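You operate a simulated robot arm through the tools that you are given. There is no shell and no other tool.

You run a simulated robot arm. Do the job below in one go: nothing can be reset, and whatever is moved stays where it is left.

## Task
Brush the lint off the black sweater and zip it into the blue bag.
Fine: put the brush back on its mat. What is to be rubbed or washed off counts as gone when no trace of it is left.

It is judged by the outcome, as a careful person would: the job done as asked, and still so three seconds after it is handed in. It fails if anything else is knocked over, pushed out of place, dropped, spilled or broken.

## Robot
A 6-joint arm with a two-finger gripper, fixed in place. Base frame: the origin is at the foot of the arm, x ahead of it, y to its left, z up. Readings come in mm, rad, newtons and seconds.
Its first joint turns from -2.897 to 2.897 rad. Payload 2.45 kg.
The TCP is the grasp point between the finger pads, 20 mm short of the fingertips. In the tool frame z runs along the fingers and y along their closing line. The gripper opens to 140 mm. The gripper's body begins 168 mm behind the TCP.
Orientation is that of the tool frame in the base frame, as a unit quaternion [w, x, y, z]. With the fingers straight down and closing along the base's y, the tool's x points along the base's -x, its y along +y and its z along -z.

## Interface
- The arm moves only by the tool servo_tool. Its argument "series" is a list of rows, each a list of 7 numbers: the shift along the tool's x, y, z in mm, then the turn, a rotation vector about the tool's x, y, z in rad, then the finger opening in mm, from 0 to 140. In form: [[x, y, z, ax, ay, az, hand], ...]. A call has 1 to 20 rows; each row shifts and turns the commanded pose from where the row before left it, along the tool's axes as they then stand. Each row takes 0.2 s and may step no farther than 50 mm and 0.15 rad from the row before; otherwise, or with a gripper value out of range, the whole call is refused. A pose out of reach is approached as far as the arm can. The call stops where the force on the tool passes 50 N (or 10 N more than at its start, if that is more) or the arm is blocked; 0.2 s more then pass. Each finger travels about 45 mm/s and halts on what it meets, pressing with about 38 N; the grip force reading is that of the motor and also rises with nothing between the fingers. The clock runs only during rows and for 0.2 s after the last one: add rows that do not move to give the fingers time. The reply holds the time, the measured pose of the TCP, the force on the tool along the base axes, the opening and the grip force, in the units named above and with some noise, with the torque about the TCP (base axes, N m) and any sound that the robot's microphone picked up.
- Cameras (640 x 400 px; columns grow to the right, rows downward): "scene" is fixed at [41.3, 501.6, 1615.6]; the picture's right is [-0.18, -0.98, 0.00], its down [-0.62, 0.11, -0.78] and it looks along [0.77, -0.14, -0.63] (base axes); focal length 274 px, centre (320, 200). "wrist" rides on the gripper at [78, 11, -209] in the tool frame; the picture's right is [-0.14, 0.99, 0.00], its down [-0.92, -0.13, -0.37] and it looks along [-0.36, -0.05, 0.93] (tool axes); focal length 280 px, centre (320, 200). There is no depth. A picture from a camera that has moved, and an enlarged one, comes with that camera's place and axes in the base frame and with its lens. The place of the scene camera against the robot may be out by one fixed shift of up to 18 mm in any direction.
- camera(camera): a new picture of that camera. No time passes.
- zoom(camera, box): a new picture of the part [left, top, right, bottom] of that camera's present view, enlarged. No time passes.
- hand_in(): hands the job in; it is judged then, once.

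Nothing tells you positions but the pictures and the camera data. Unless the task says otherwise, let go and move clear before handing in.

The tools are called after "Emit:" by a JSON object that holds its "name" and its "arguments". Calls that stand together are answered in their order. servo_tool: Moves the arm, as the interface text tells. Its arguments: {"type":"object","properties":{"series":{"type":"array"}},"required":["series"]} The other tools are called the same way: camera (camera) takes a picture; zoom (camera, box) takes an enlarged picture of a part of a camera's view; hand_in () hands the job in.

At the start:

```text
time: 0.0
ee_pos: [566.4, 8.4, 1413.5]
tcp_rot: [0.001, 0.001, 1.0, -0.001]
contact_force: [0.0, 0.1, -0.5]
torque: [0.03, 0.0, 0.0]
width: 139.9
grasp_force: 0.0
```

scene: 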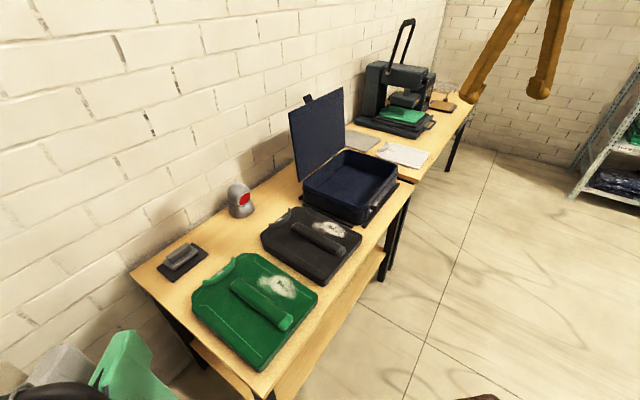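
wrist: 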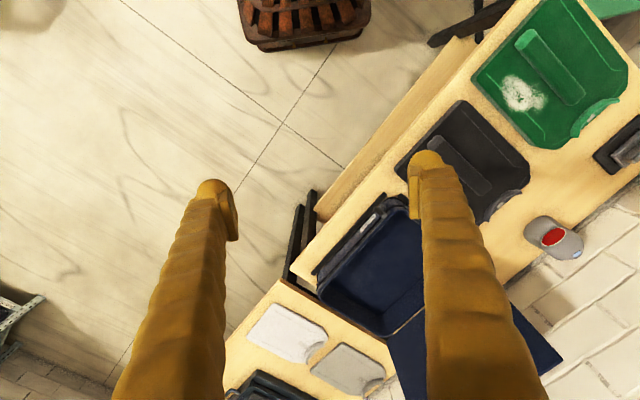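

I see a table with a green sweater and a black sweater (each with a lint patch and a folded roll-like handle), a brush on a dark mat, an open dark-blue bag/case, and a device with a red button. I'll look closer before moving.

Emit:
{"name": "zoom", "arguments": {"camera": "scene", "box": [240, 180, 380, 290]}}

Emit:
{"name": "zoom", "arguments": {"camera": "scene", "box": [280, 80, 420, 230]}}

Emit:
{"name": "zoom", "arguments": {"camera": "scene", "box": [120, 170, 280, 300]}}

Emit:
{"name": "zoom", "arguments": {"camera": "scene", "box": [330, 10, 490, 170]}}

Emit:
{"name": "zoom", "arguments": {"camera": "wrist", "box": [290, 60, 640, 400]}}

```text
3.64 times, centred on (310, 235) of scene
camera zoom: at [41.3, 501.6, 1615.6], right [-0.18, -0.98, 0.0], down [-0.62, 0.11, -0.78], along [0.77, -0.14, -0.63], focal length 995 px, centre (356, 73)
```

zoom: 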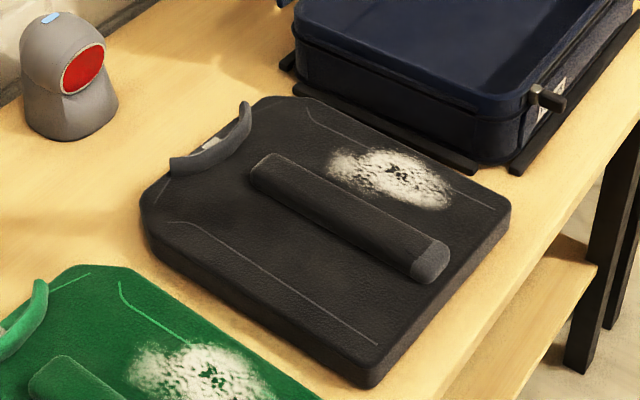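

```text
2.67 times, centred on (350, 155) of scene
camera zoom: at [41.3, 501.6, 1615.6], right [-0.18, -0.98, 0.0], down [-0.62, 0.11, -0.78], along [0.77, -0.14, -0.63], focal length 730 px, centre (240, 320)
```

zoom: 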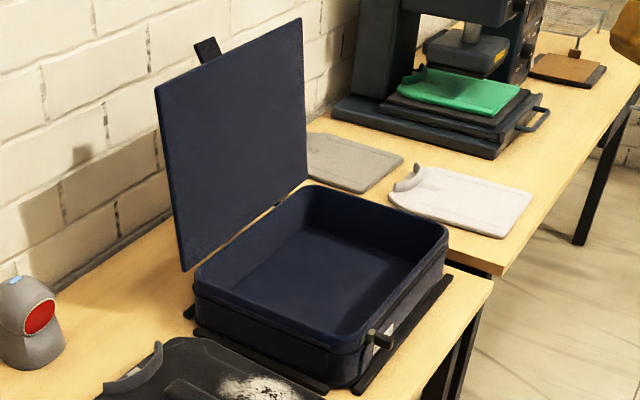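

```text
3.08 times, centred on (200, 235) of scene
camera zoom: at [41.3, 501.6, 1615.6], right [-0.18, -0.98, 0.0], down [-0.62, 0.11, -0.78], along [0.77, -0.14, -0.63], focal length 842 px, centre (689, 92)
```

zoom: 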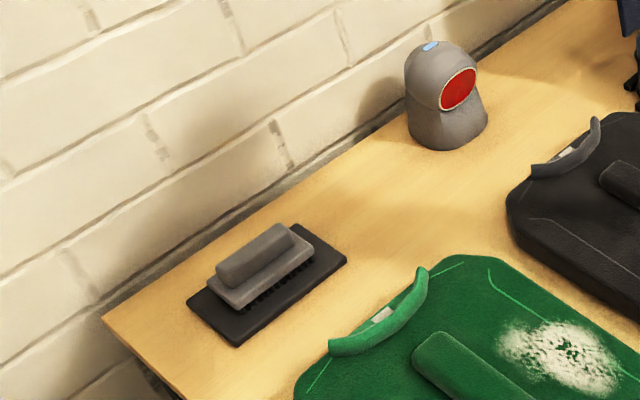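

```text
2.50 times, centred on (410, 90) of scene
camera zoom: at [41.3, 501.6, 1615.6], right [-0.18, -0.98, 0.0], down [-0.62, 0.11, -0.78], along [0.77, -0.14, -0.63], focal length 684 px, centre (95, 475)
```

zoom: 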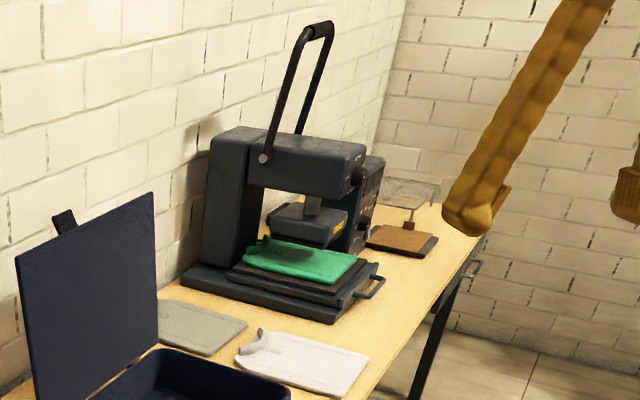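

```text
1.18 times, centred on (465, 230) of wrist
camera zoom: at [487.4, 19.3, 1621.9], right [0.14, 0.99, 0.0], down [0.92, -0.13, 0.37], along [0.37, -0.05, -0.93], focal length 330 px, centre (149, 165)
```

zoom: 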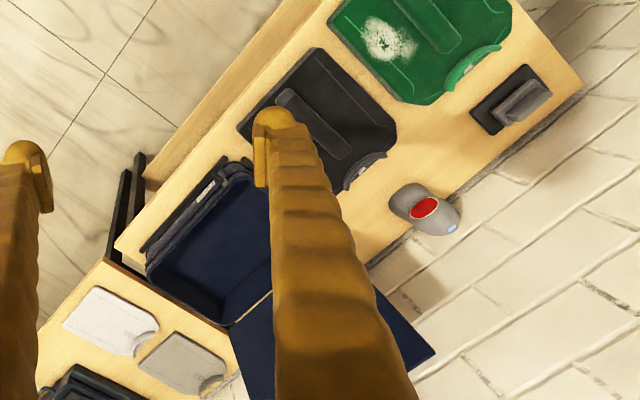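

The table runs diagonally in front of the arm with its top at about z≈790. By my reckoning the brush mat is near (770, 880), the black sweater near (760, 405), and the bag lies beyond it. I'll swing the arm toward the brush at a safe height and look again with the wrist camera.

Emit:
{"name": "servo_tool", "arguments": {"series": [[2, 48, 0, 0, 0, -0.085, 140], [2, 48, 0, 0, 0, -0.085, 140], [2, 48, 0, 0, 0, -0.085, 140], [2, 48, 0, 0, 0, -0.085, 140], [2, 48, 0, 0, 0, -0.085, 140], [2, 48, 0, 0, 0, -0.085, 140], [2, 48, 0, 0, 0, -0.085, 140], [2, 48, 0, 0, 0, -0.085, 140], [2, 48, 0, 0, 0, -0.085, 140], [2, 48, 0, 0, 0, -0.085, 140]]}}

Emit:
{"name": "camera", "arguments": {"camera": "wrist"}}

Emit:
{"name": "camera", "arguments": {"camera": "scene"}}

```text
time: 2.2
ee_pos: [371.8, 434.1, 1411.6]
tcp_rot: [0.0, -0.413, 0.911, 0.0]
contact_force: [-0.3, 0.5, -0.2]
torque: [0.03, -0.01, 0.01]
width: 139.9
grasp_force: 0.1
```

```text
taken
camera wrist: at [312.3, 382.9, 1620.9], right [-0.65, 0.76, 0.0], down [0.7, 0.61, 0.37], along [0.28, 0.24, -0.93], focal length 280 px, centre (320, 200)
```

wrist: 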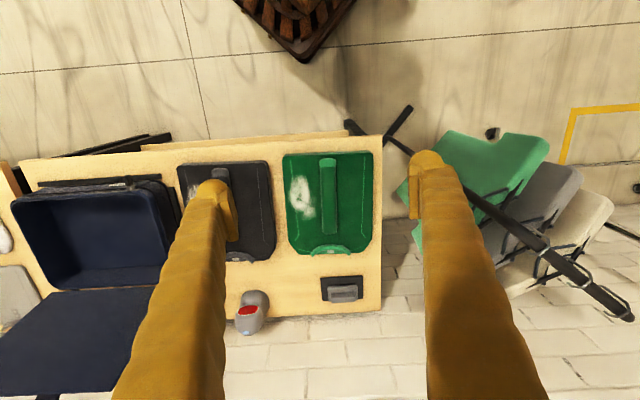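

```text
taken
```

scene: 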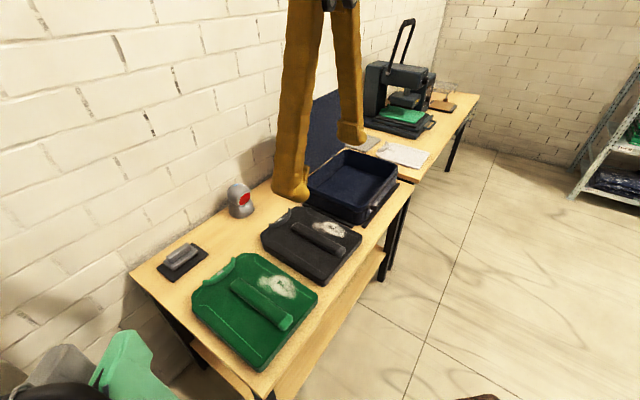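

Emit:
{"name": "zoom", "arguments": {"camera": "wrist", "box": [300, 260, 390, 320]}}

Emit:
{"name": "zoom", "arguments": {"camera": "scene", "box": [150, 225, 220, 290]}}

Emit:
{"name": "zoom", "arguments": {"camera": "wrist", "box": [0, 120, 200, 320]}}

Emit:
{"name": "zoom", "arguments": {"camera": "wrist", "box": [160, 130, 400, 340]}}

```text
6.67 times, centred on (345, 290) of wrist
camera zoom: at [312.3, 382.9, 1620.9], right [-0.65, 0.76, 0.0], down [0.7, 0.61, 0.37], along [0.28, 0.24, -0.93], focal length 1869 px, centre (153, -400)
```

zoom: 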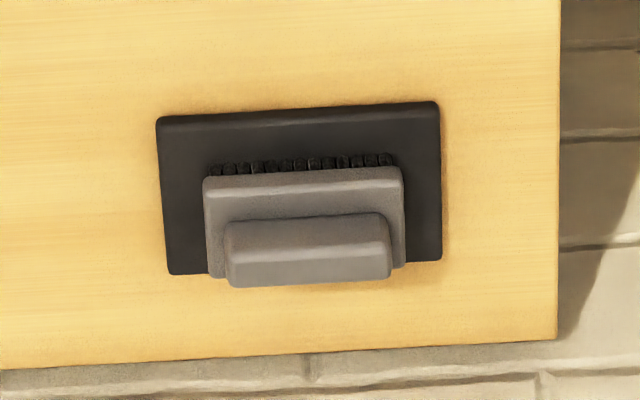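

```text
6.15 times, centred on (185, 258) of scene
camera zoom: at [41.3, 501.6, 1615.6], right [-0.18, -0.98, 0.0], down [-0.62, 0.11, -0.78], along [0.77, -0.14, -0.63], focal length 1684 px, centre (1151, -154)
```

zoom: 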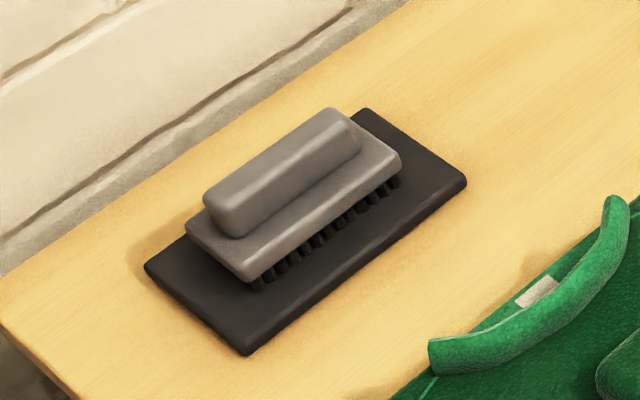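

```text
2.00 times, centred on (100, 220) of wrist
camera zoom: at [312.3, 382.9, 1620.9], right [-0.65, 0.76, 0.0], down [0.7, 0.61, 0.37], along [0.28, 0.24, -0.93], focal length 561 px, centre (760, 160)
```

zoom: 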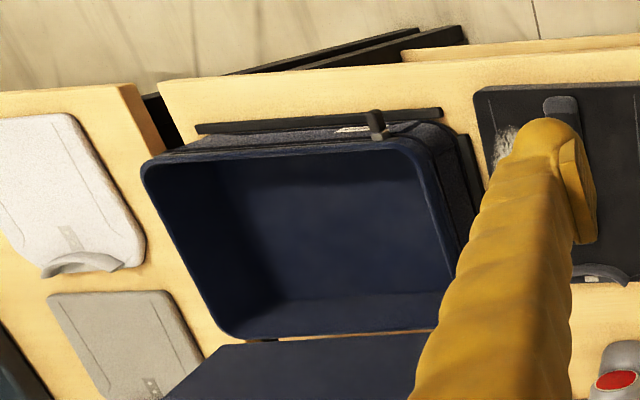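

```text
1.90 times, centred on (280, 235) of wrist
camera zoom: at [312.3, 382.9, 1620.9], right [-0.65, 0.76, 0.0], down [0.7, 0.61, 0.37], along [0.28, 0.24, -0.93], focal length 534 px, centre (396, 133)
```

zoom: 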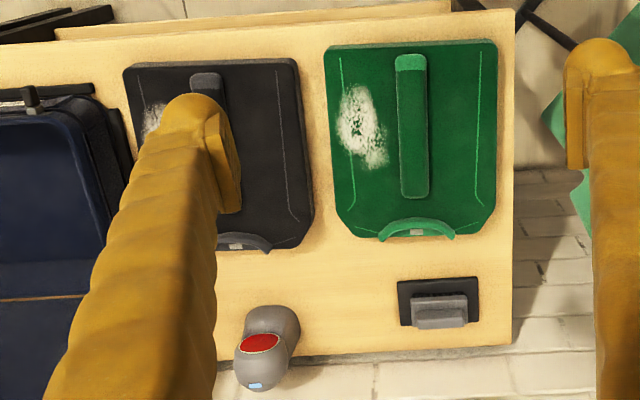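

The brush has a grey handle roughly 84 × 25 mm, its long axis at 45° along the table, and its centre is about (767, 883). That is beyond straight-down reach, so I'll lean the tool outward and approach from above.

Emit:
{"name": "servo_tool", "arguments": {"series": [[-40, 7.6, 28, 0, 0, 0.013, 140], [-40, 7.6, 28, 0, 0, 0.013, 140], [-40, 7.6, 28, 0, 0, 0.013, 140], [-40, 7.6, 28, 0, 0, 0.013, 140], [-40, 7.6, 28, 0, 0, 0.013, 140], [0, 0, 0, 0, -0.14, 0, 140], [0, 0, 0, 0, -0.14, 0, 140], [0, 0, 0, 0, -0.14, 0, 140], [0, 0, 0, 0, -0.14, 0, 140], [0, 0, 0, 0, -0.14, 0, 140], [0, 0, 0, 0, 0, 0, 140]]}}

Emit:
{"name": "camera", "arguments": {"camera": "wrist"}}

Emit:
{"name": "camera", "arguments": {"camera": "scene"}}

```text
time: 4.1
ee_pos: [527.0, 631.1, 1135.0]
tcp_rot: [0.124, -0.37, 0.92, 0.034]
contact_force: [-0.4, 0.9, -0.7]
torque: [0.0, -0.05, 0.01]
width: 140.2
grasp_force: 0.1
stopped in row 9: the arm was blocked; the commanded pose is now the measured one
```

```text
taken
camera wrist: at [422.6, 553.9, 1316.4], right [-0.59, 0.81, 0.01], down [0.65, 0.47, 0.59], along [0.48, 0.35, -0.81], focal length 280 px, centre (320, 200)
```

wrist: 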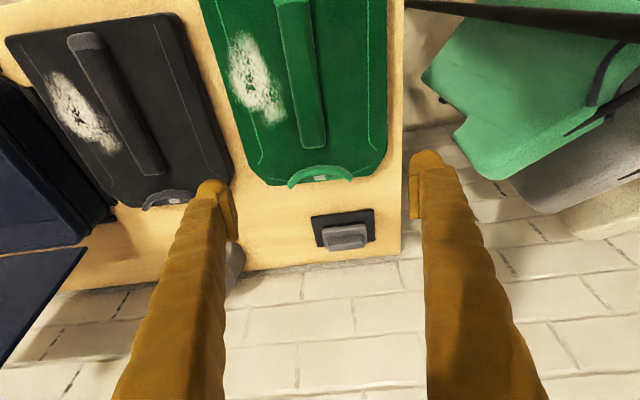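

```text
taken
```

scene: 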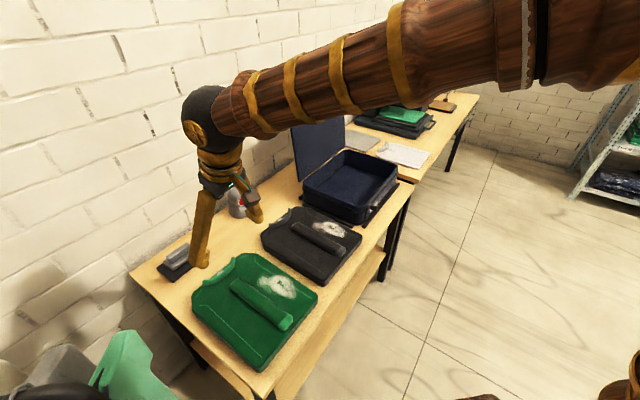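

The move stopped early, with the tool lower and less tilted than commanded. I'll hold still for a moment and re-read the pose.

Emit:
{"name": "servo_tool", "arguments": {"series": [[0, 0, 0, 0, 0, 0, 140], [0, 0, 0, 0, 0, 0, 140]]}}

Emit:
{"name": "camera", "arguments": {"camera": "scene"}}

```text
time: 4.7
ee_pos: [525.6, 631.4, 1135.4]
tcp_rot: [0.123, -0.37, 0.92, 0.033]
contact_force: [-0.1, 0.7, 0.5]
torque: [0.01, 0.02, 0.01]
width: 139.9
grasp_force: 0.0
```

```text
taken
```

scene: 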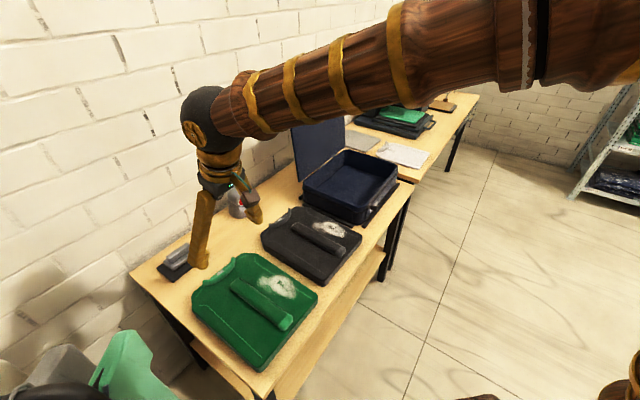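

Emit:
{"name": "servo_tool", "arguments": {"series": [[0, 0, -40, 0, 0, 0, 140], [0, 0, -40, 0, 0, 0, 140], [0, 0, 0, 0, 0, 0, 140]]}}

Emit:
{"name": "zoom", "arguments": {"camera": "scene", "box": [140, 0, 640, 300]}}

```text
time: 5.7
ee_pos: [531.9, 615.1, 1179.4]
tcp_rot: [0.106, -0.36, 0.927, 0.022]
contact_force: [-0.1, 1.0, -0.9]
torque: [0.01, -0.01, 0.03]
width: 140.1
grasp_force: 0.0
stopped in row 3: the arm was blocked; the commanded pose is now the measured one
```

```text
1.28 times, centred on (390, 150) of scene
camera zoom: at [41.3, 501.6, 1615.6], right [-0.18, -0.98, 0.0], down [-0.62, 0.11, -0.78], along [0.77, -0.14, -0.63], focal length 350 px, centre (230, 264)
```

zoom: 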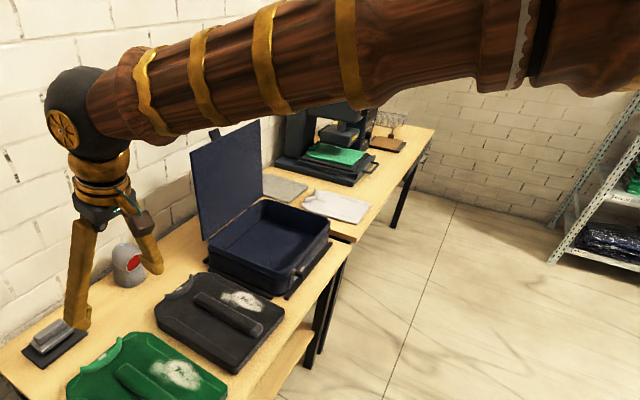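

The arm seems hindered rather than touching anything with the tool, as the forces are near zero. I'll test small slow motions to learn which direction is limited.

Emit:
{"name": "servo_tool", "arguments": {"series": [[0, 0, -10, 0, 0, 0, 140], [0, 0, -10, 0, 0, 0, 140], [0, 0, 0, 0, 0, 0, 140]]}}

Emit:
{"name": "servo_tool", "arguments": {"series": [[-10, 0, 0, 0, 0, 0, 140], [-10, 0, 0, 0, 0, 0, 140], [0, 0, 0, 0, 0, 0, 140]]}}

Emit:
{"name": "servo_tool", "arguments": {"series": [[0, 0, 0, 0, -0.05, 0, 140], [0, 0, 0, 0, -0.05, 0, 140], [0, 0, 0, 0, 0, 0, 140]]}}

```text
time: 6.5
ee_pos: [531.4, 611.6, 1192.4]
tcp_rot: [0.104, -0.36, 0.927, 0.019]
contact_force: [0.0, -0.5, 0.8]
torque: [0.0, 0.01, -0.01]
width: 140.0
grasp_force: 0.0
```

```text
time: 7.3
ee_pos: [537.2, 626.0, 1210.3]
tcp_rot: [0.11, -0.363, 0.925, 0.025]
contact_force: [0.3, -0.8, -0.1]
torque: [0.02, 0.04, 0.01]
width: 140.0
grasp_force: 0.0
```

```text
time: 8.1
ee_pos: [551.2, 624.4, 1188.2]
tcp_rot: [0.146, -0.355, 0.923, 0.035]
contact_force: [0.0, 0.3, -0.3]
torque: [0.0, 0.02, -0.02]
width: 140.0
grasp_force: 0.0
```

Emit:
{"name": "servo_tool", "arguments": {"series": [[0, 0, 0, 0, 0, 0, 140], [0, 0, 0, 0, 0, 0, 140], [0, 0, 0, 0, 0, 0, 140], [0, 0, 0, 0, 0, 0, 140], [0, 0, 0, 0, 0, 0, 140], [0, 0, 0, 0, 0, 0, 140], [0, 0, 0, 0, 0, 0, 140], [0, 0, 0, 0, 0, 0, 140]]}}

Emit:
{"name": "camera", "arguments": {"camera": "scene"}}

```text
time: 9.9
ee_pos: [549.6, 625.1, 1191.4]
tcp_rot: [0.146, -0.356, 0.922, 0.036]
contact_force: [-0.1, -0.3, 1.0]
torque: [-0.01, -0.02, 0.03]
width: 139.9
grasp_force: 0.0
```

```text
taken
```

scene: 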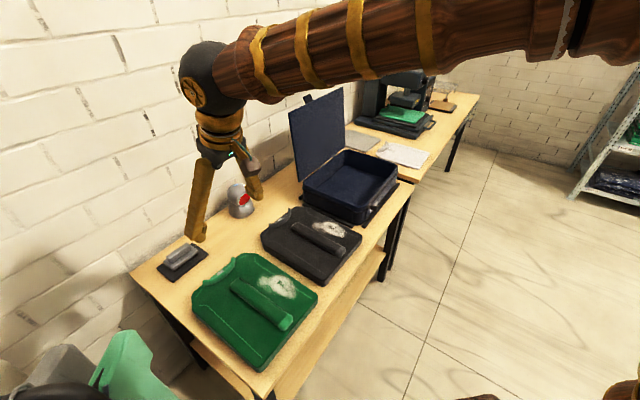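

The arm settles on a compromise pose, so it looks like a wrist-pitch limit rather than a collision. I'll move outward and down toward the brush gradually and watch how much tilt the arm allows.

Emit:
{"name": "servo_tool", "arguments": {"series": [[-33, 4, 30, 0, 0, 0, 140], [-33, 4, 30, 0, 0, 0, 140], [-33, 4, 30, 0, 0, 0, 140], [-33, 4, 30, 0, 0, 0, 140], [0, 0, 0, 0, 0, 0, 140], [0, 0, 0, 0, 0, 0, 140]]}}

Emit:
{"name": "camera", "arguments": {"camera": "scene"}}

Emit:
{"name": "camera", "arguments": {"camera": "wrist"}}

```text
time: 11.3
ee_pos: [651.1, 750.5, 1136.2]
tcp_rot: [0.156, -0.361, 0.918, 0.043]
contact_force: [-0.2, 0.7, 0.9]
torque: [-0.02, 0.0, 0.0]
width: 140.3
grasp_force: 0.1
```

```text
taken
```

scene: 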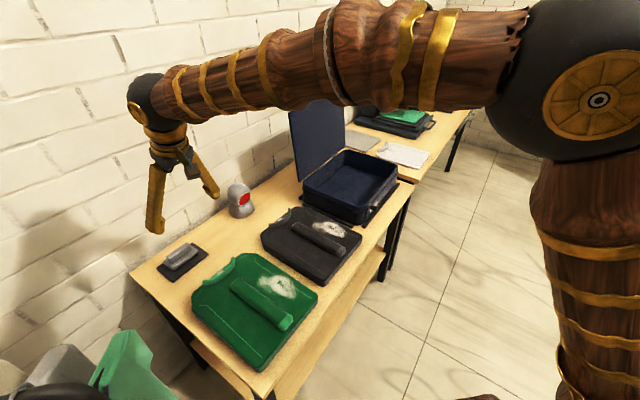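

```text
taken
camera wrist: at [535.7, 667.4, 1308.7], right [-0.57, 0.82, 0.01], down [0.63, 0.44, 0.64], along [0.52, 0.38, -0.76], focal length 280 px, centre (320, 200)
```

wrist: 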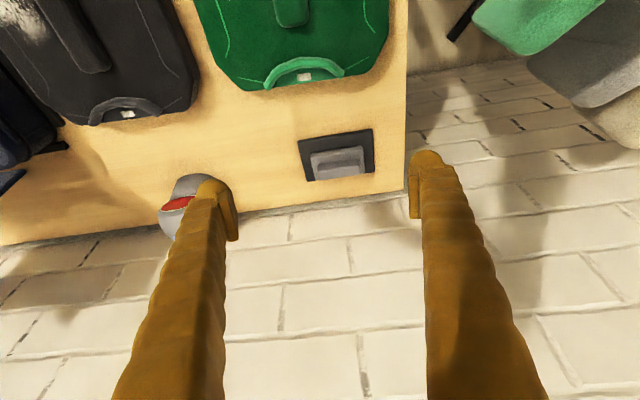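

Now the arm tracks well with a 0.325 rad tilt. The brush is still about 175 mm further out, so I'll continue outward and down toward it while correcting the small yaw and roll errors.

Emit:
{"name": "servo_tool", "arguments": {"series": [[-17.6, 2.4, 41.8, -0.01, 0, -0.009, 140], [-17.6, 2.4, 41.8, -0.01, 0, -0.009, 140], [-17.6, 2.4, 41.8, -0.01, 0, -0.009, 140], [-17.6, 2.4, 41.8, -0.01, 0, -0.009, 140], [0, 0, 0, -0.01, 0, -0.009, 140], [0, 0, 0, 0, 0, 0, 140], [0, 0, 0, 0, 0, 0, 140]]}}

Emit:
{"name": "camera", "arguments": {"camera": "scene"}}

Emit:
{"name": "camera", "arguments": {"camera": "wrist"}}

```text
time: 12.9
ee_pos: [732.8, 833.8, 998.8]
tcp_rot: [0.147, -0.386, 0.909, 0.062]
contact_force: [-0.9, -0.2, -0.9]
torque: [0.02, -0.01, -0.01]
width: 140.0
grasp_force: 0.1
```

```text
taken
```

scene: 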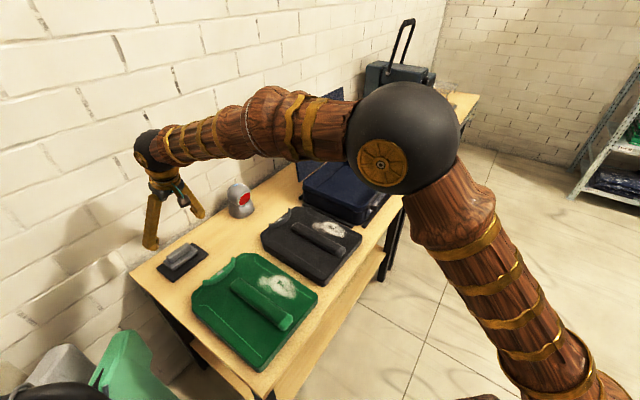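

```text
taken
camera wrist: at [626.7, 741.2, 1172.7], right [-0.62, 0.78, 0.04], down [0.62, 0.46, 0.64], along [0.48, 0.42, -0.77], focal length 280 px, centre (320, 200)
```

wrist: 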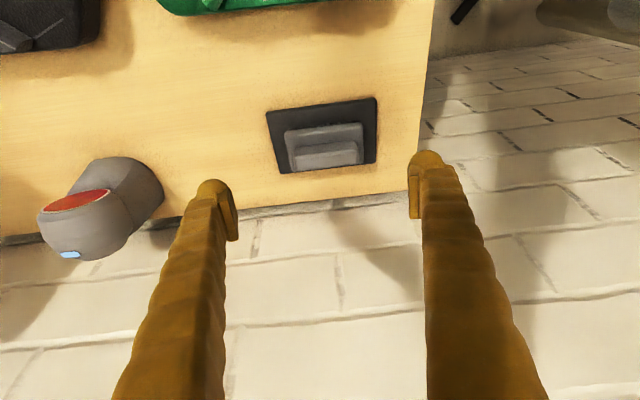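

Emit:
{"name": "zoom", "arguments": {"camera": "wrist", "box": [250, 80, 400, 190]}}

Emit:
{"name": "zoom", "arguments": {"camera": "scene", "box": [120, 180, 230, 290]}}

```text
3.64 times, centred on (325, 135) of wrist
camera zoom: at [626.7, 741.2, 1172.7], right [-0.62, 0.78, 0.04], down [0.62, 0.46, 0.64], along [0.48, 0.42, -0.77], focal length 1020 px, centre (302, 436)
```

zoom: 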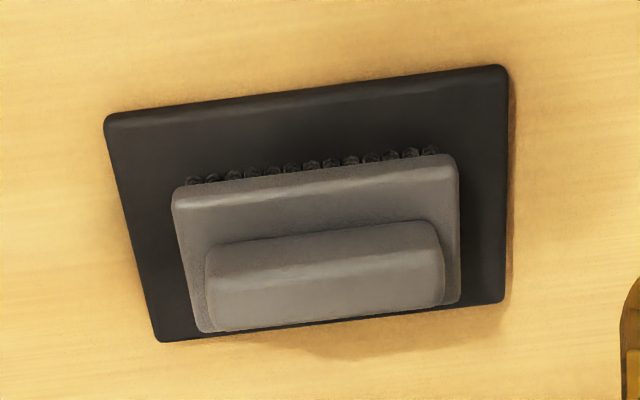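

```text
3.64 times, centred on (175, 235) of scene
camera zoom: at [41.3, 501.6, 1615.6], right [-0.18, -0.98, 0.0], down [-0.62, 0.11, -0.78], along [0.77, -0.14, -0.63], focal length 995 px, centre (847, 73)
```

zoom: 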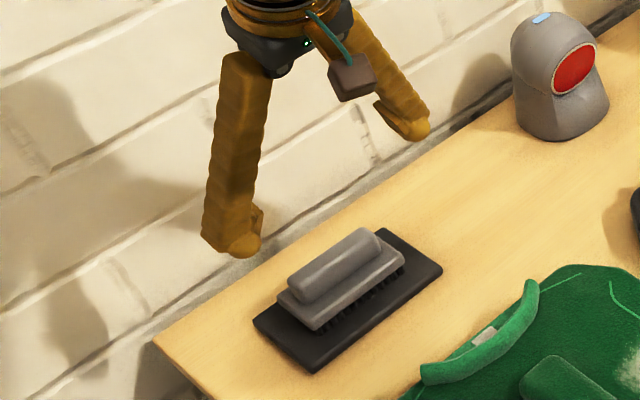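

The brush handle now resolves to about (760, 873), with its top near z≈868 and the plate top near z≈845. I'll go above it with less tilt, which will also make the later moves easier.

Emit:
{"name": "servo_tool", "arguments": {"series": [[-16.3, 4.3, 25.9, 0, 0, 0, 140], [-16.3, 4.3, 25.9, 0, 0, 0, 140], [0, 0, 0, 0, 0.065, 0.006, 140], [0, 0, 0, 0, 0.065, 0.006, 140], [0, 0, 0, 0, 0.065, 0.006, 140], [0, 0, 0, 0, 0, 0, 140], [0, 0, 0, 0, 0, 0, 140]]}}

Emit:
{"name": "camera", "arguments": {"camera": "wrist"}}

Emit:
{"name": "camera", "arguments": {"camera": "scene"}}

```text
time: 14.5
ee_pos: [758.2, 873.6, 960.7]
tcp_rot: [0.056, -0.383, 0.922, 0.024]
contact_force: [-0.1, -0.1, -0.4]
torque: [0.03, -0.03, -0.01]
width: 140.0
grasp_force: 0.0
```

```text
taken
camera wrist: at [677.8, 807.8, 1157.3], right [-0.6, 0.8, 0.02], down [0.7, 0.52, 0.48], along [0.37, 0.3, -0.88], focal length 280 px, centre (320, 200)
```

wrist: 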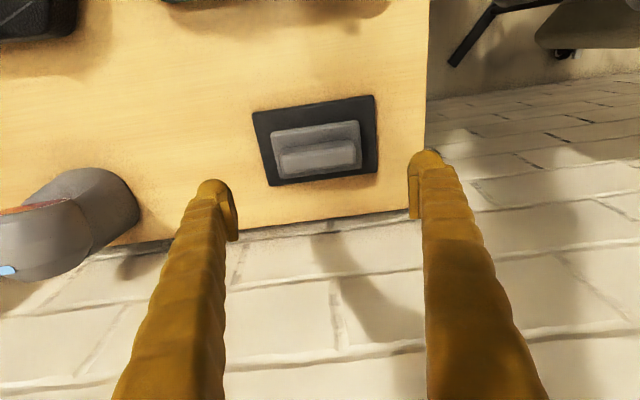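

```text
taken
```

scene: 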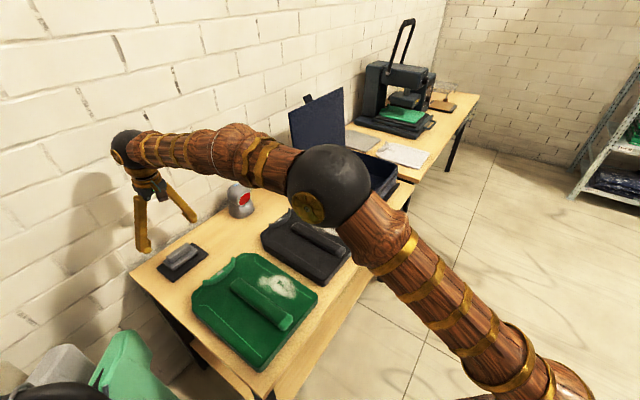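

Emit:
{"name": "zoom", "arguments": {"camera": "wrist", "box": [240, 85, 390, 195]}}

```text
3.64 times, centred on (315, 140) of wrist
camera zoom: at [677.8, 807.8, 1157.3], right [-0.6, 0.8, 0.02], down [0.7, 0.52, 0.48], along [0.37, 0.3, -0.88], focal length 1020 px, centre (338, 418)
```

zoom: 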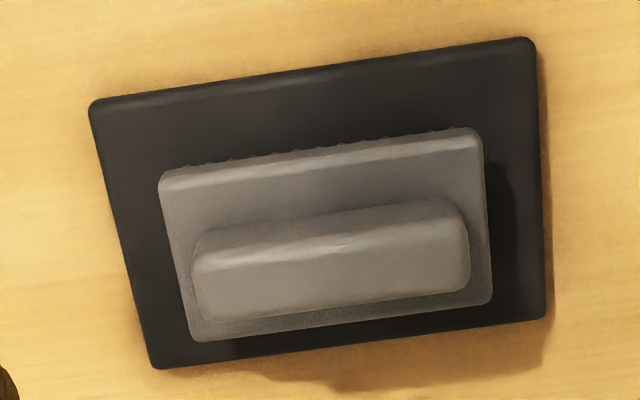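

Emit:
{"name": "servo_tool", "arguments": {"series": [[2.8, -0.3, 30.8, 0, 0, 0, 140], [2.8, -0.3, 30.8, 0, 0, 0, 140], [2.8, -0.3, 30.8, 0, 0, 0, 140], [0, 0, 0, 0, 0, 0, 140], [0, 0, 0, 0, 0, 0, 140]]}}

Emit:
{"name": "camera", "arguments": {"camera": "wrist"}}

Emit:
{"name": "zoom", "arguments": {"camera": "scene", "box": [100, 170, 240, 290]}}

```text
time: 15.7
ee_pos: [762.4, 875.7, 868.5]
tcp_rot: [0.057, -0.382, 0.922, 0.024]
contact_force: [0.2, 0.1, -0.6]
torque: [-0.01, 0.0, -0.03]
width: 140.2
grasp_force: 0.1
```

```text
taken
camera wrist: at [682.1, 809.6, 1065.4], right [-0.6, 0.8, 0.02], down [0.7, 0.52, 0.48], along [0.37, 0.3, -0.88], focal length 280 px, centre (320, 200)
```

wrist: 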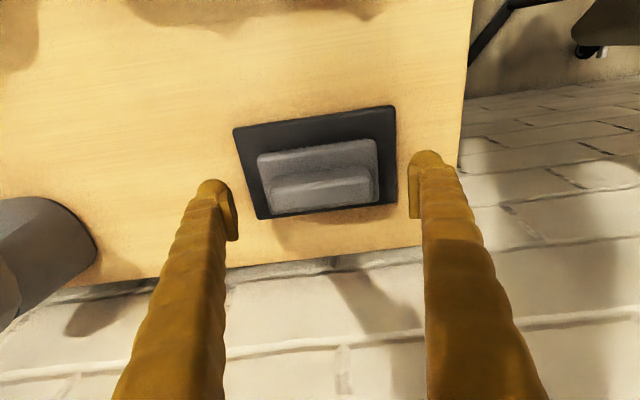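

```text
3.33 times, centred on (170, 230) of scene
camera zoom: at [41.3, 501.6, 1615.6], right [-0.18, -0.98, 0.0], down [-0.62, 0.11, -0.78], along [0.77, -0.14, -0.63], focal length 912 px, centre (820, 100)
```

zoom: 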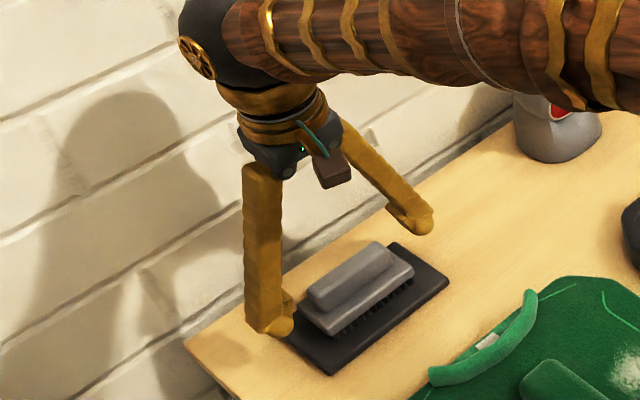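

Emit:
{"name": "servo_tool", "arguments": {"series": [[-0.4, 0, -3, 0, 0, 0, 140], [0, 0, 0, 0, 0, 0, 110], [0, 0, 0, 0, 0, 0, 90], [0, 0, 0, 0, 0, 0, 70], [0, 0, 0, 0, 0, 0, 70], [0, 0, 0, 0, 0, 0, 70], [0, 0, 0, 0, 0, 0, 70]]}}

Emit:
{"name": "camera", "arguments": {"camera": "wrist"}}

Emit:
{"name": "zoom", "arguments": {"camera": "scene", "box": [100, 170, 240, 290]}}

```text
time: 17.3
ee_pos: [762.3, 875.2, 870.3]
tcp_rot: [0.057, -0.382, 0.922, 0.026]
contact_force: [-0.2, 0.2, 0.9]
torque: [0.01, -0.01, 0.02]
width: 83.6
grasp_force: 38.1
```

```text
taken
camera wrist: at [681.5, 809.3, 1068.4], right [-0.6, 0.8, 0.02], down [0.7, 0.52, 0.48], along [0.37, 0.3, -0.88], focal length 280 px, centre (320, 200)
```

wrist: 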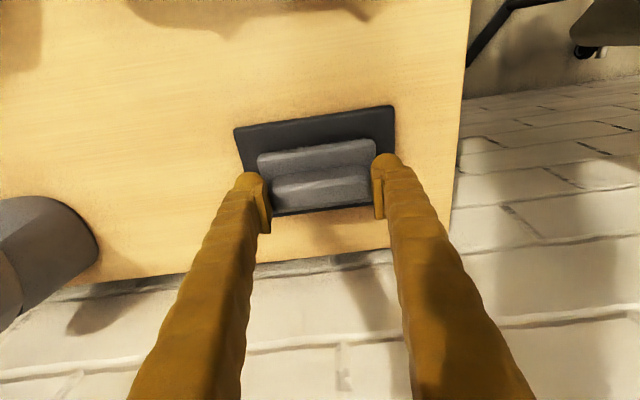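

```text
3.33 times, centred on (170, 230) of scene
camera zoom: at [41.3, 501.6, 1615.6], right [-0.18, -0.98, 0.0], down [-0.62, 0.11, -0.78], along [0.77, -0.14, -0.63], focal length 912 px, centre (820, 100)
```

zoom: 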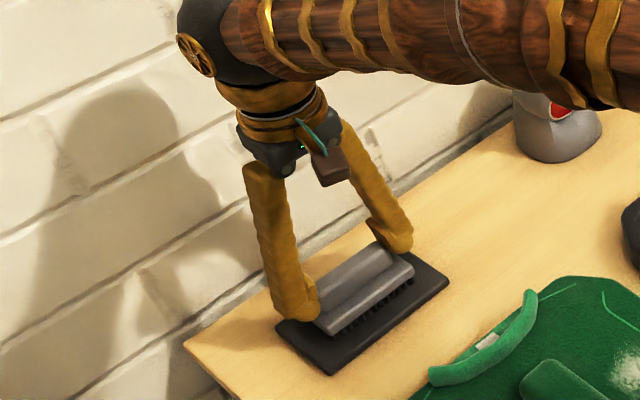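

The handle is gripped at 83.6 mm, and the bristle tips sit about 66 mm below the TCP. I'll lift straight up.

Emit:
{"name": "servo_tool", "arguments": {"series": [[-2.4, 0, -19.8, 0, 0, 0, 70], [-3.65, 0, -29.8, 0, 0, 0, 70], [-3.65, 0, -29.8, 0, 0, 0, 70], [-3.65, 0, -29.8, 0, 0, 0, 70], [-3.65, 0, -29.8, 0, 0, 0, 70], [0, 0, 0, 0, 0, 0, 70]]}}

Emit:
{"name": "camera", "arguments": {"camera": "wrist"}}

Emit:
{"name": "camera", "arguments": {"camera": "scene"}}

```text
time: 18.7
ee_pos: [761.2, 875.6, 1010.5]
tcp_rot: [0.057, -0.382, 0.922, 0.024]
contact_force: [0.9, 0.1, -1.3]
torque: [-0.02, -0.02, -0.02]
width: 83.8
grasp_force: 38.4
```

```text
taken
camera wrist: at [680.8, 810.7, 1208.1], right [-0.6, 0.8, 0.02], down [0.7, 0.52, 0.48], along [0.37, 0.3, -0.88], focal length 280 px, centre (320, 200)
```

wrist: 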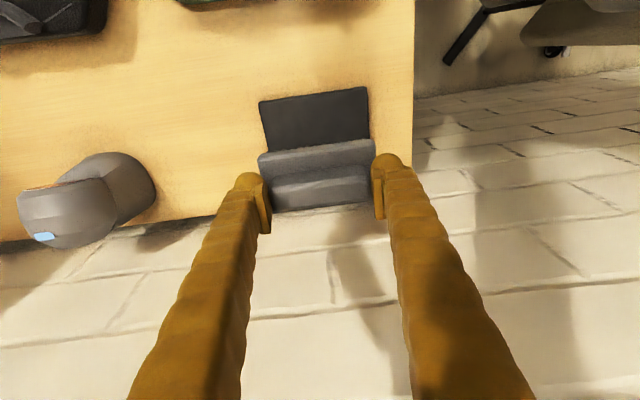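

```text
taken
```

scene: 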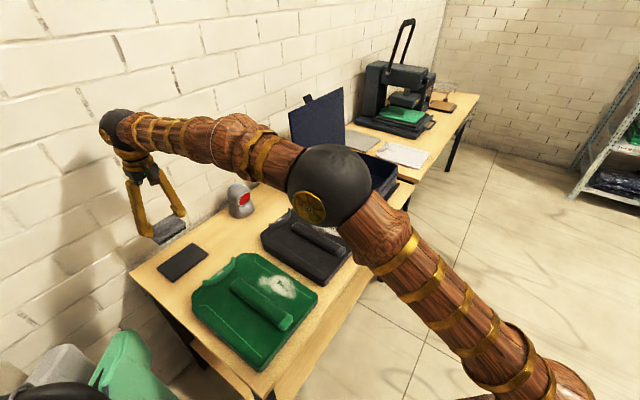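

The brush is held level. I'll retract inward at a safe height before swinging over to the black sweater.

Emit:
{"name": "servo_tool", "arguments": {"series": [[30, 0, -9, 0, 0, 0, 70], [40, 0, -12, 0, 0, 0, 70], [40, 0, -12, 0, 0, 0, 70], [40, 0, -12, 0, 0, 0, 70], [40, 0, -12, 0, 0, 0, 70], [40, 0, -12, 0, 0, 0, 70], [0, 0, 0, 0, 0, 0, 70]]}}

Emit:
{"name": "camera", "arguments": {"camera": "wrist"}}

```text
time: 20.3
ee_pos: [590.9, 710.9, 1052.6]
tcp_rot: [0.057, -0.382, 0.922, 0.026]
contact_force: [0.1, 0.1, -2.6]
torque: [-0.02, 0.03, 0.02]
width: 83.7
grasp_force: 37.6
```

```text
taken
camera wrist: at [511.1, 644.5, 1249.4], right [-0.6, 0.8, 0.02], down [0.7, 0.52, 0.48], along [0.37, 0.3, -0.88], focal length 280 px, centre (320, 200)
```

wrist: 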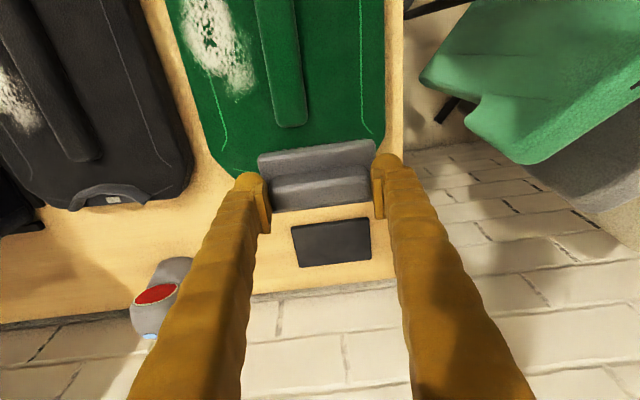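

Emit:
{"name": "servo_tool", "arguments": {"series": [[12.07, -42.57, -1.48, 0.0122, 0, 0.0993, 70], [7.78, -43.57, -0.95, 0.0122, 0, 0.0993, 70], [3.42, -44.13, -0.42, 0.0122, 0, 0.0993, 70], [-0.97, -44.26, 0.12, 0.0122, 0, 0.0993, 70], [-5.35, -43.95, 0.66, 0.0122, 0, 0.0993, 70], [-9.68, -43.19, 1.19, 0.0122, 0, 0.0993, 70], [-13.91, -41.99, 1.71, 0.0122, 0, 0.0993, 70], [-18.0, -40.39, 2.21, 0.0122, 0, 0.0993, 70], [-21.92, -38.38, 2.69, 0.0122, 0, 0.0993, 70], [-25.61, -35.97, 3.14, 0.0122, 0, 0.0993, 70], [0, 0, 0, 0, 0, 0, 70]]}}

Emit:
{"name": "camera", "arguments": {"camera": "wrist"}}

Emit:
{"name": "camera", "arguments": {"camera": "scene"}}

```text
time: 22.7
ee_pos: [807.6, 319.1, 1049.8]
tcp_rot: [0.06, 0.108, 0.992, -0.005]
contact_force: [0.8, -0.5, -0.3]
torque: [-0.03, 0.0, 0.01]
width: 83.9
grasp_force: 38.2
```

```text
taken
camera wrist: at [708.9, 351.3, 1247.9], right [0.35, 0.94, 0.02], down [0.82, -0.31, 0.48], along [0.45, -0.15, -0.88], focal length 280 px, centre (320, 200)
```

wrist: 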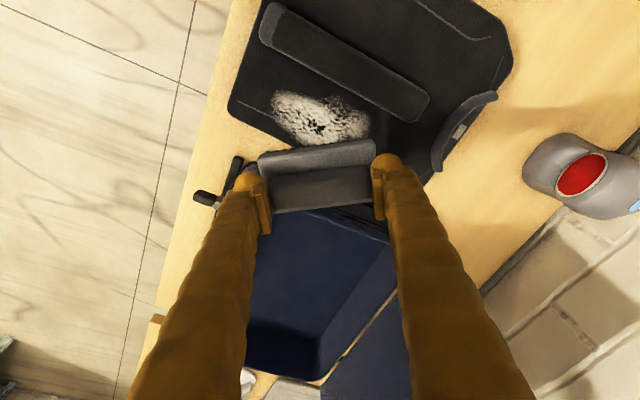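

```text
taken
```

scene: 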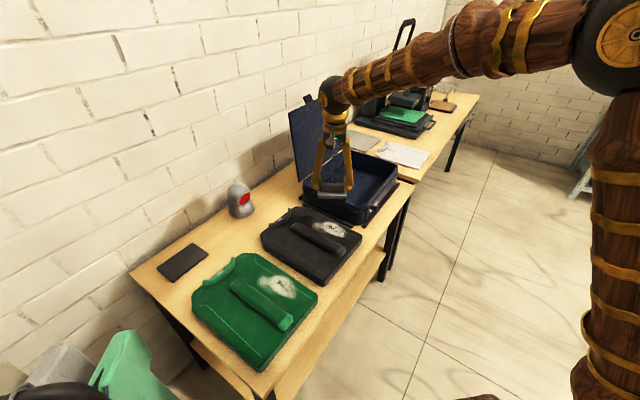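

Emit:
{"name": "zoom", "arguments": {"camera": "wrist", "box": [200, 0, 520, 200]}}

Emit:
{"name": "zoom", "arguments": {"camera": "wrist", "box": [150, 140, 300, 240]}}

```text
2.00 times, centred on (360, 100) of wrist
camera zoom: at [708.9, 351.3, 1247.9], right [0.35, 0.94, 0.02], down [0.82, -0.31, 0.48], along [0.45, -0.15, -0.88], focal length 561 px, centre (240, 400)
```

zoom: 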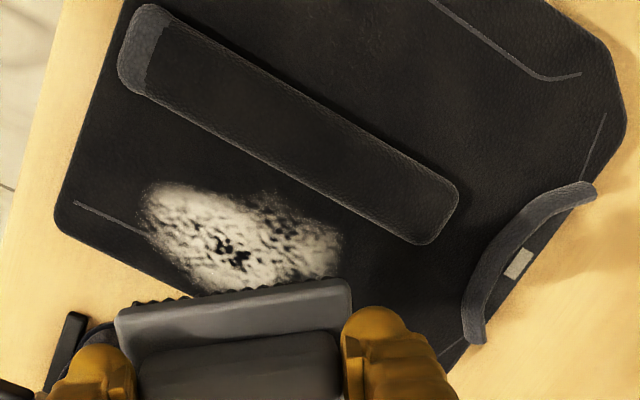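

```text
4.00 times, centred on (225, 190) of wrist
camera zoom: at [708.9, 351.3, 1247.9], right [0.35, 0.94, 0.02], down [0.82, -0.31, 0.48], along [0.45, -0.15, -0.88], focal length 1122 px, centre (700, 240)
```

zoom: 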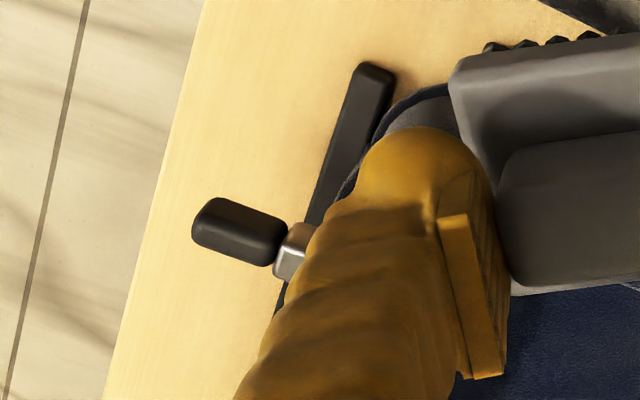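

The lint patch is about 145 × 75 mm (n≈720–865, t≈−380…−302 in table coordinates), lying between the ridge and the bag-side edge. I'll turn the brush so its length runs along the patch.

Emit:
{"name": "servo_tool", "arguments": {"series": [[0, 0, 0, 0.0139, 0, 0.1132, 70], [0, 0, 0, 0.0139, 0, 0.1132, 70], [0, 0, 0, 0.0139, 0, 0.1132, 70], [0, 0, 0, 0.0139, 0, 0.1132, 70], [0, 0, 0, 0.0139, 0, 0.1132, 70], [10, 0, 10, 0, 0, 0, 70], [12, 0, 20, 0, 0, 0, 70], [0, 0, 0, 0, 0, 0, 70]]}}

Emit:
{"name": "camera", "arguments": {"camera": "wrist"}}

Emit:
{"name": "zoom", "arguments": {"camera": "scene", "box": [240, 120, 420, 300]}}

```text
time: 24.5
ee_pos: [795.7, 332.7, 1016.7]
tcp_rot: [0.056, 0.383, 0.922, -0.021]
contact_force: [0.4, 0.5, -0.7]
torque: [-0.03, 0.01, 0.0]
width: 83.4
grasp_force: 38.2
```

```text
taken
camera wrist: at [730.2, 412.7, 1214.1], right [0.8, 0.6, 0.02], down [0.52, -0.71, 0.48], along [0.3, -0.37, -0.88], focal length 280 px, centre (320, 200)
```

wrist: 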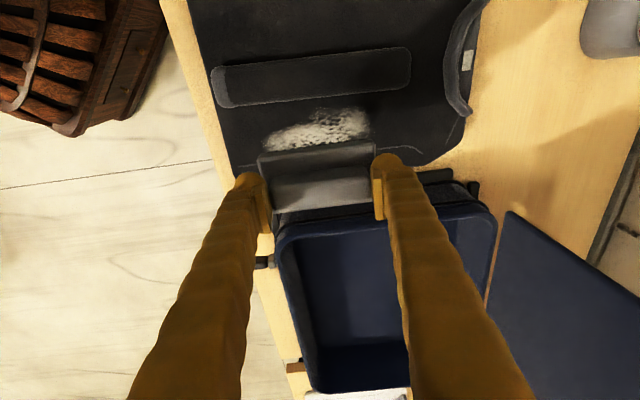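

```text
2.22 times, centred on (330, 210) of scene
camera zoom: at [41.3, 501.6, 1615.6], right [-0.18, -0.98, 0.0], down [-0.62, 0.11, -0.78], along [0.77, -0.14, -0.63], focal length 608 px, centre (298, 178)
```

zoom: 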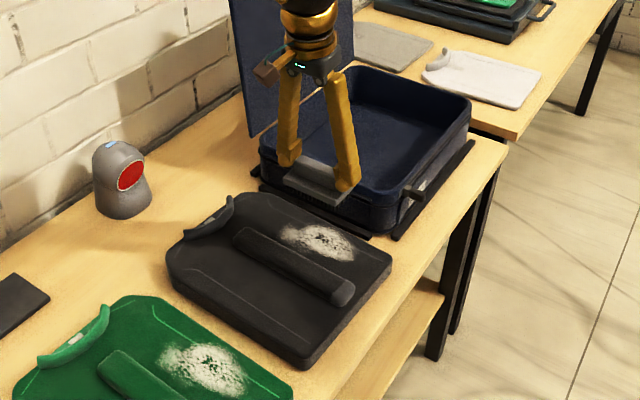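

Emit:
{"name": "servo_tool", "arguments": {"series": [[9, 0, 30, 0, 0, 0, 70], [6, 0, 33, 0, 0, 0, 70], [4, 0, 32, 0, 0, 0, 70], [0, 0, 0, 0, 0, 0, 70]]}}

Emit:
{"name": "zoom", "arguments": {"camera": "wrist", "box": [180, 20, 480, 220]}}

Emit:
{"name": "zoom", "arguments": {"camera": "scene", "box": [250, 150, 380, 280]}}

```text
time: 25.5
ee_pos: [791.6, 338.4, 920.2]
tcp_rot: [0.056, 0.382, 0.922, -0.022]
contact_force: [-0.3, 0.8, -1.1]
torque: [0.05, -0.01, -0.01]
width: 83.6
grasp_force: 38.4
```

```text
2.00 times, centred on (330, 120) of wrist
camera zoom: at [724.5, 419.0, 1117.2], right [0.8, 0.6, 0.02], down [0.52, -0.71, 0.48], along [0.3, -0.37, -0.88], focal length 561 px, centre (300, 360)
```

zoom: 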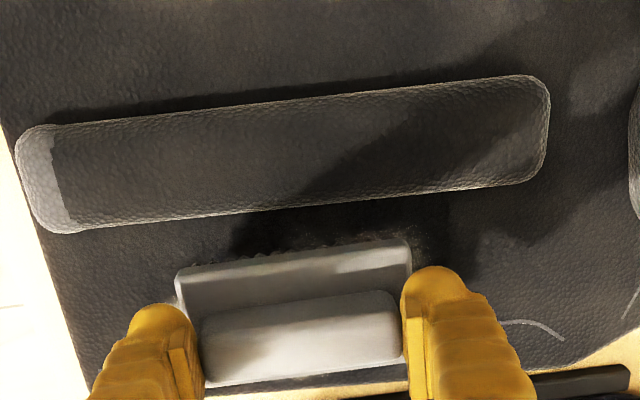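

```text
3.08 times, centred on (315, 215) of scene
camera zoom: at [41.3, 501.6, 1615.6], right [-0.18, -0.98, 0.0], down [-0.62, 0.11, -0.78], along [0.77, -0.14, -0.63], focal length 842 px, centre (335, 154)
```

zoom: 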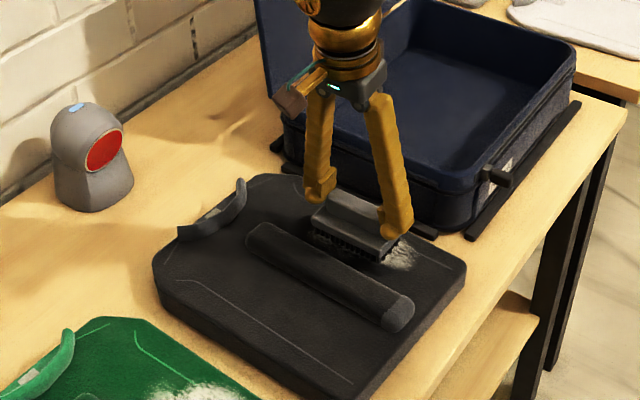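

Emit:
{"name": "servo_tool", "arguments": {"series": [[0.5, 0, 4, 0, 0, 0, 70], [0.5, 0, 4, 0, 0, 0, 70], [0.4, 0, 3, 0, 0, 0, 70], [0, 0, 0, 0, 0, 0, 70]]}}

Emit:
{"name": "zoom", "arguments": {"camera": "scene", "box": [280, 190, 360, 250]}}

```text
time: 26.5
ee_pos: [790.0, 338.1, 908.9]
tcp_rot: [0.055, 0.383, 0.922, -0.022]
contact_force: [0.5, 0.0, -1.2]
torque: [0.01, -0.04, 0.0]
width: 83.4
grasp_force: 37.7
```

```text
6.67 times, centred on (320, 220) of scene
camera zoom: at [41.3, 501.6, 1615.6], right [-0.18, -0.98, 0.0], down [-0.62, 0.11, -0.78], along [0.77, -0.14, -0.63], focal length 1824 px, centre (320, 67)
```

zoom: 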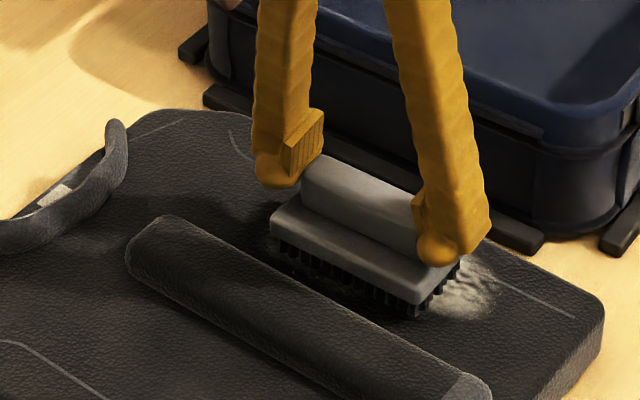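

Emit:
{"name": "servo_tool", "arguments": {"series": [[0.25, 0, 2, 0, 0, 0, 70], [0.25, 0, 2, 0, 0, 0, 70], [0, 0, 0, 0, 0, 0, 70]]}}

Emit:
{"name": "servo_tool", "arguments": {"series": [[0.25, 0, 2, 0, 0, 0, 70], [0.25, 0, 2, 0, 0, 0, 70], [0, 0, 0, 0, 0, 0, 70]]}}

Emit:
{"name": "zoom", "arguments": {"camera": "scene", "box": [280, 190, 360, 250]}}

```text
time: 27.3
ee_pos: [790.5, 338.3, 903.0]
tcp_rot: [0.056, 0.383, 0.922, -0.021]
contact_force: [0.3, 0.2, -0.4]
torque: [-0.03, -0.01, 0.02]
width: 83.6
grasp_force: 38.5
```

```text
time: 28.1
ee_pos: [790.0, 339.5, 900.3]
tcp_rot: [0.057, 0.383, 0.922, -0.023]
contact_force: [0.1, 0.5, -0.5]
torque: [-0.01, -0.06, -0.01]
width: 83.7
grasp_force: 37.9
```

```text
6.67 times, centred on (320, 220) of scene
camera zoom: at [41.3, 501.6, 1615.6], right [-0.18, -0.98, 0.0], down [-0.62, 0.11, -0.78], along [0.77, -0.14, -0.63], focal length 1824 px, centre (320, 67)
```

zoom: 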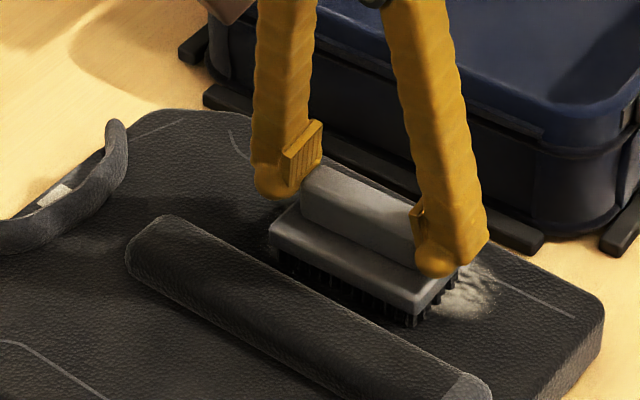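

Emit:
{"name": "servo_tool", "arguments": {"series": [[0.25, 0, 2, 0, 0, 0, 70], [0, 0, 0, 0, 0, 0, 70]]}}

Emit:
{"name": "servo_tool", "arguments": {"series": [[0.25, 0, 2, 0, 0, 0, 70], [0, 0, 0, 0, 0, 0, 70]]}}

Emit:
{"name": "servo_tool", "arguments": {"series": [[0.25, 0, 2, 0, 0, 0, 70], [0, 0, 0, 0, 0, 0, 70]]}}

```text
time: 28.7
ee_pos: [790.1, 338.9, 899.3]
tcp_rot: [0.057, 0.382, 0.922, -0.022]
contact_force: [-2.6, 2.3, 11.8]
torque: [-0.39, 0.13, -0.04]
width: 83.7
grasp_force: 38.5
```

```text
time: 29.3
ee_pos: [790.3, 339.2, 897.4]
tcp_rot: [0.056, 0.383, 0.922, -0.021]
contact_force: [-5.4, 2.1, 34.8]
torque: [-0.04, 0.04, -0.02]
width: 84.0
grasp_force: 38.1
```

```text
time: 29.9
ee_pos: [790.2, 339.0, 896.1]
tcp_rot: [0.057, 0.383, 0.922, -0.021]
contact_force: [1.8, -3.5, 38.1]
torque: [-0.06, -0.02, 0.01]
width: 84.2
grasp_force: 38.3
```

Emit:
{"name": "servo_tool", "arguments": {"series": [[-0.5, 0, -4, 0, 0, 0, 70], [0, 0, 0, 0, 0, 0, 70]]}}

```text
time: 30.5
ee_pos: [790.6, 338.6, 897.9]
tcp_rot: [0.056, 0.383, 0.922, -0.022]
contact_force: [0.6, -0.1, -1.1]
torque: [-0.02, 0.01, 0.01]
width: 83.8
grasp_force: 38.3
```

Emit:
{"name": "servo_tool", "arguments": {"series": [[0.1, 0, 1, 0, 0, 0, 70], [0, 0, 0, 0, 0, 0, 70]]}}

Emit:
{"name": "servo_tool", "arguments": {"series": [[0.1, 0, 0.7, 0, 0, 0, 70], [0, 0, 0, 0, 0, 0, 70]]}}

```text
time: 31.1
ee_pos: [789.6, 338.2, 896.9]
tcp_rot: [0.056, 0.383, 0.922, -0.022]
contact_force: [-0.1, -0.6, -1.2]
torque: [0.01, -0.02, -0.03]
width: 83.8
grasp_force: 38.0
```

```text
time: 31.7
ee_pos: [791.1, 338.9, 896.4]
tcp_rot: [0.056, 0.383, 0.922, -0.023]
contact_force: [0.6, 0.8, -0.4]
torque: [0.03, 0.01, -0.02]
width: 83.9
grasp_force: 38.2
```

Emit:
{"name": "servo_tool", "arguments": {"series": [[0.1, 0, 0.7, 0, 0, 0, 70], [0, 0, 0, 0, 0, 0, 70]]}}

Emit:
{"name": "zoom", "arguments": {"camera": "scene", "box": [280, 190, 360, 250]}}

```text
time: 32.3
ee_pos: [789.7, 339.3, 895.6]
tcp_rot: [0.056, 0.383, 0.922, -0.022]
contact_force: [-0.2, -0.4, -0.7]
torque: [0.01, -0.03, -0.01]
width: 83.7
grasp_force: 38.3
```

```text
6.67 times, centred on (320, 220) of scene
camera zoom: at [41.3, 501.6, 1615.6], right [-0.18, -0.98, 0.0], down [-0.62, 0.11, -0.78], along [0.77, -0.14, -0.63], focal length 1824 px, centre (320, 67)
```

zoom: 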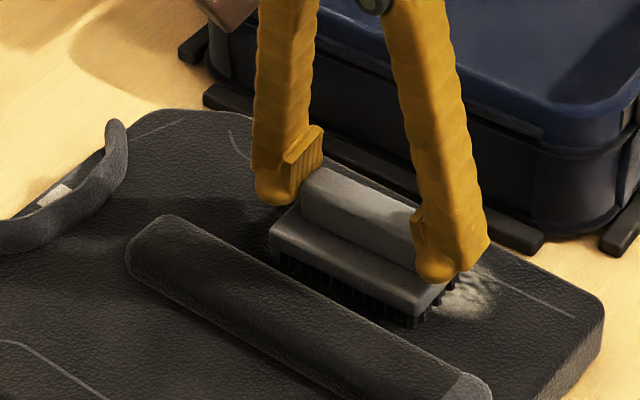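

Emit:
{"name": "servo_tool", "arguments": {"series": [[0.1, 0, 0.7, 0, 0, 0, 70], [0, 0, 0, 0, 0, 0, 70]]}}

Emit:
{"name": "servo_tool", "arguments": {"series": [[0.1, 0, 0.7, 0, 0, 0, 70], [0, 0, 0, 0, 0, 0, 70]]}}

```text
time: 32.9
ee_pos: [791.6, 340.1, 895.3]
tcp_rot: [0.056, 0.383, 0.922, -0.021]
contact_force: [0.1, -0.5, 2.2]
torque: [0.09, -0.05, 0.04]
width: 83.9
grasp_force: 38.1
```

```text
time: 33.5
ee_pos: [791.0, 339.9, 895.4]
tcp_rot: [0.056, 0.383, 0.922, -0.022]
contact_force: [-3.0, 4.9, 18.5]
torque: [0.16, 0.35, 0.04]
width: 83.9
grasp_force: 38.0
```

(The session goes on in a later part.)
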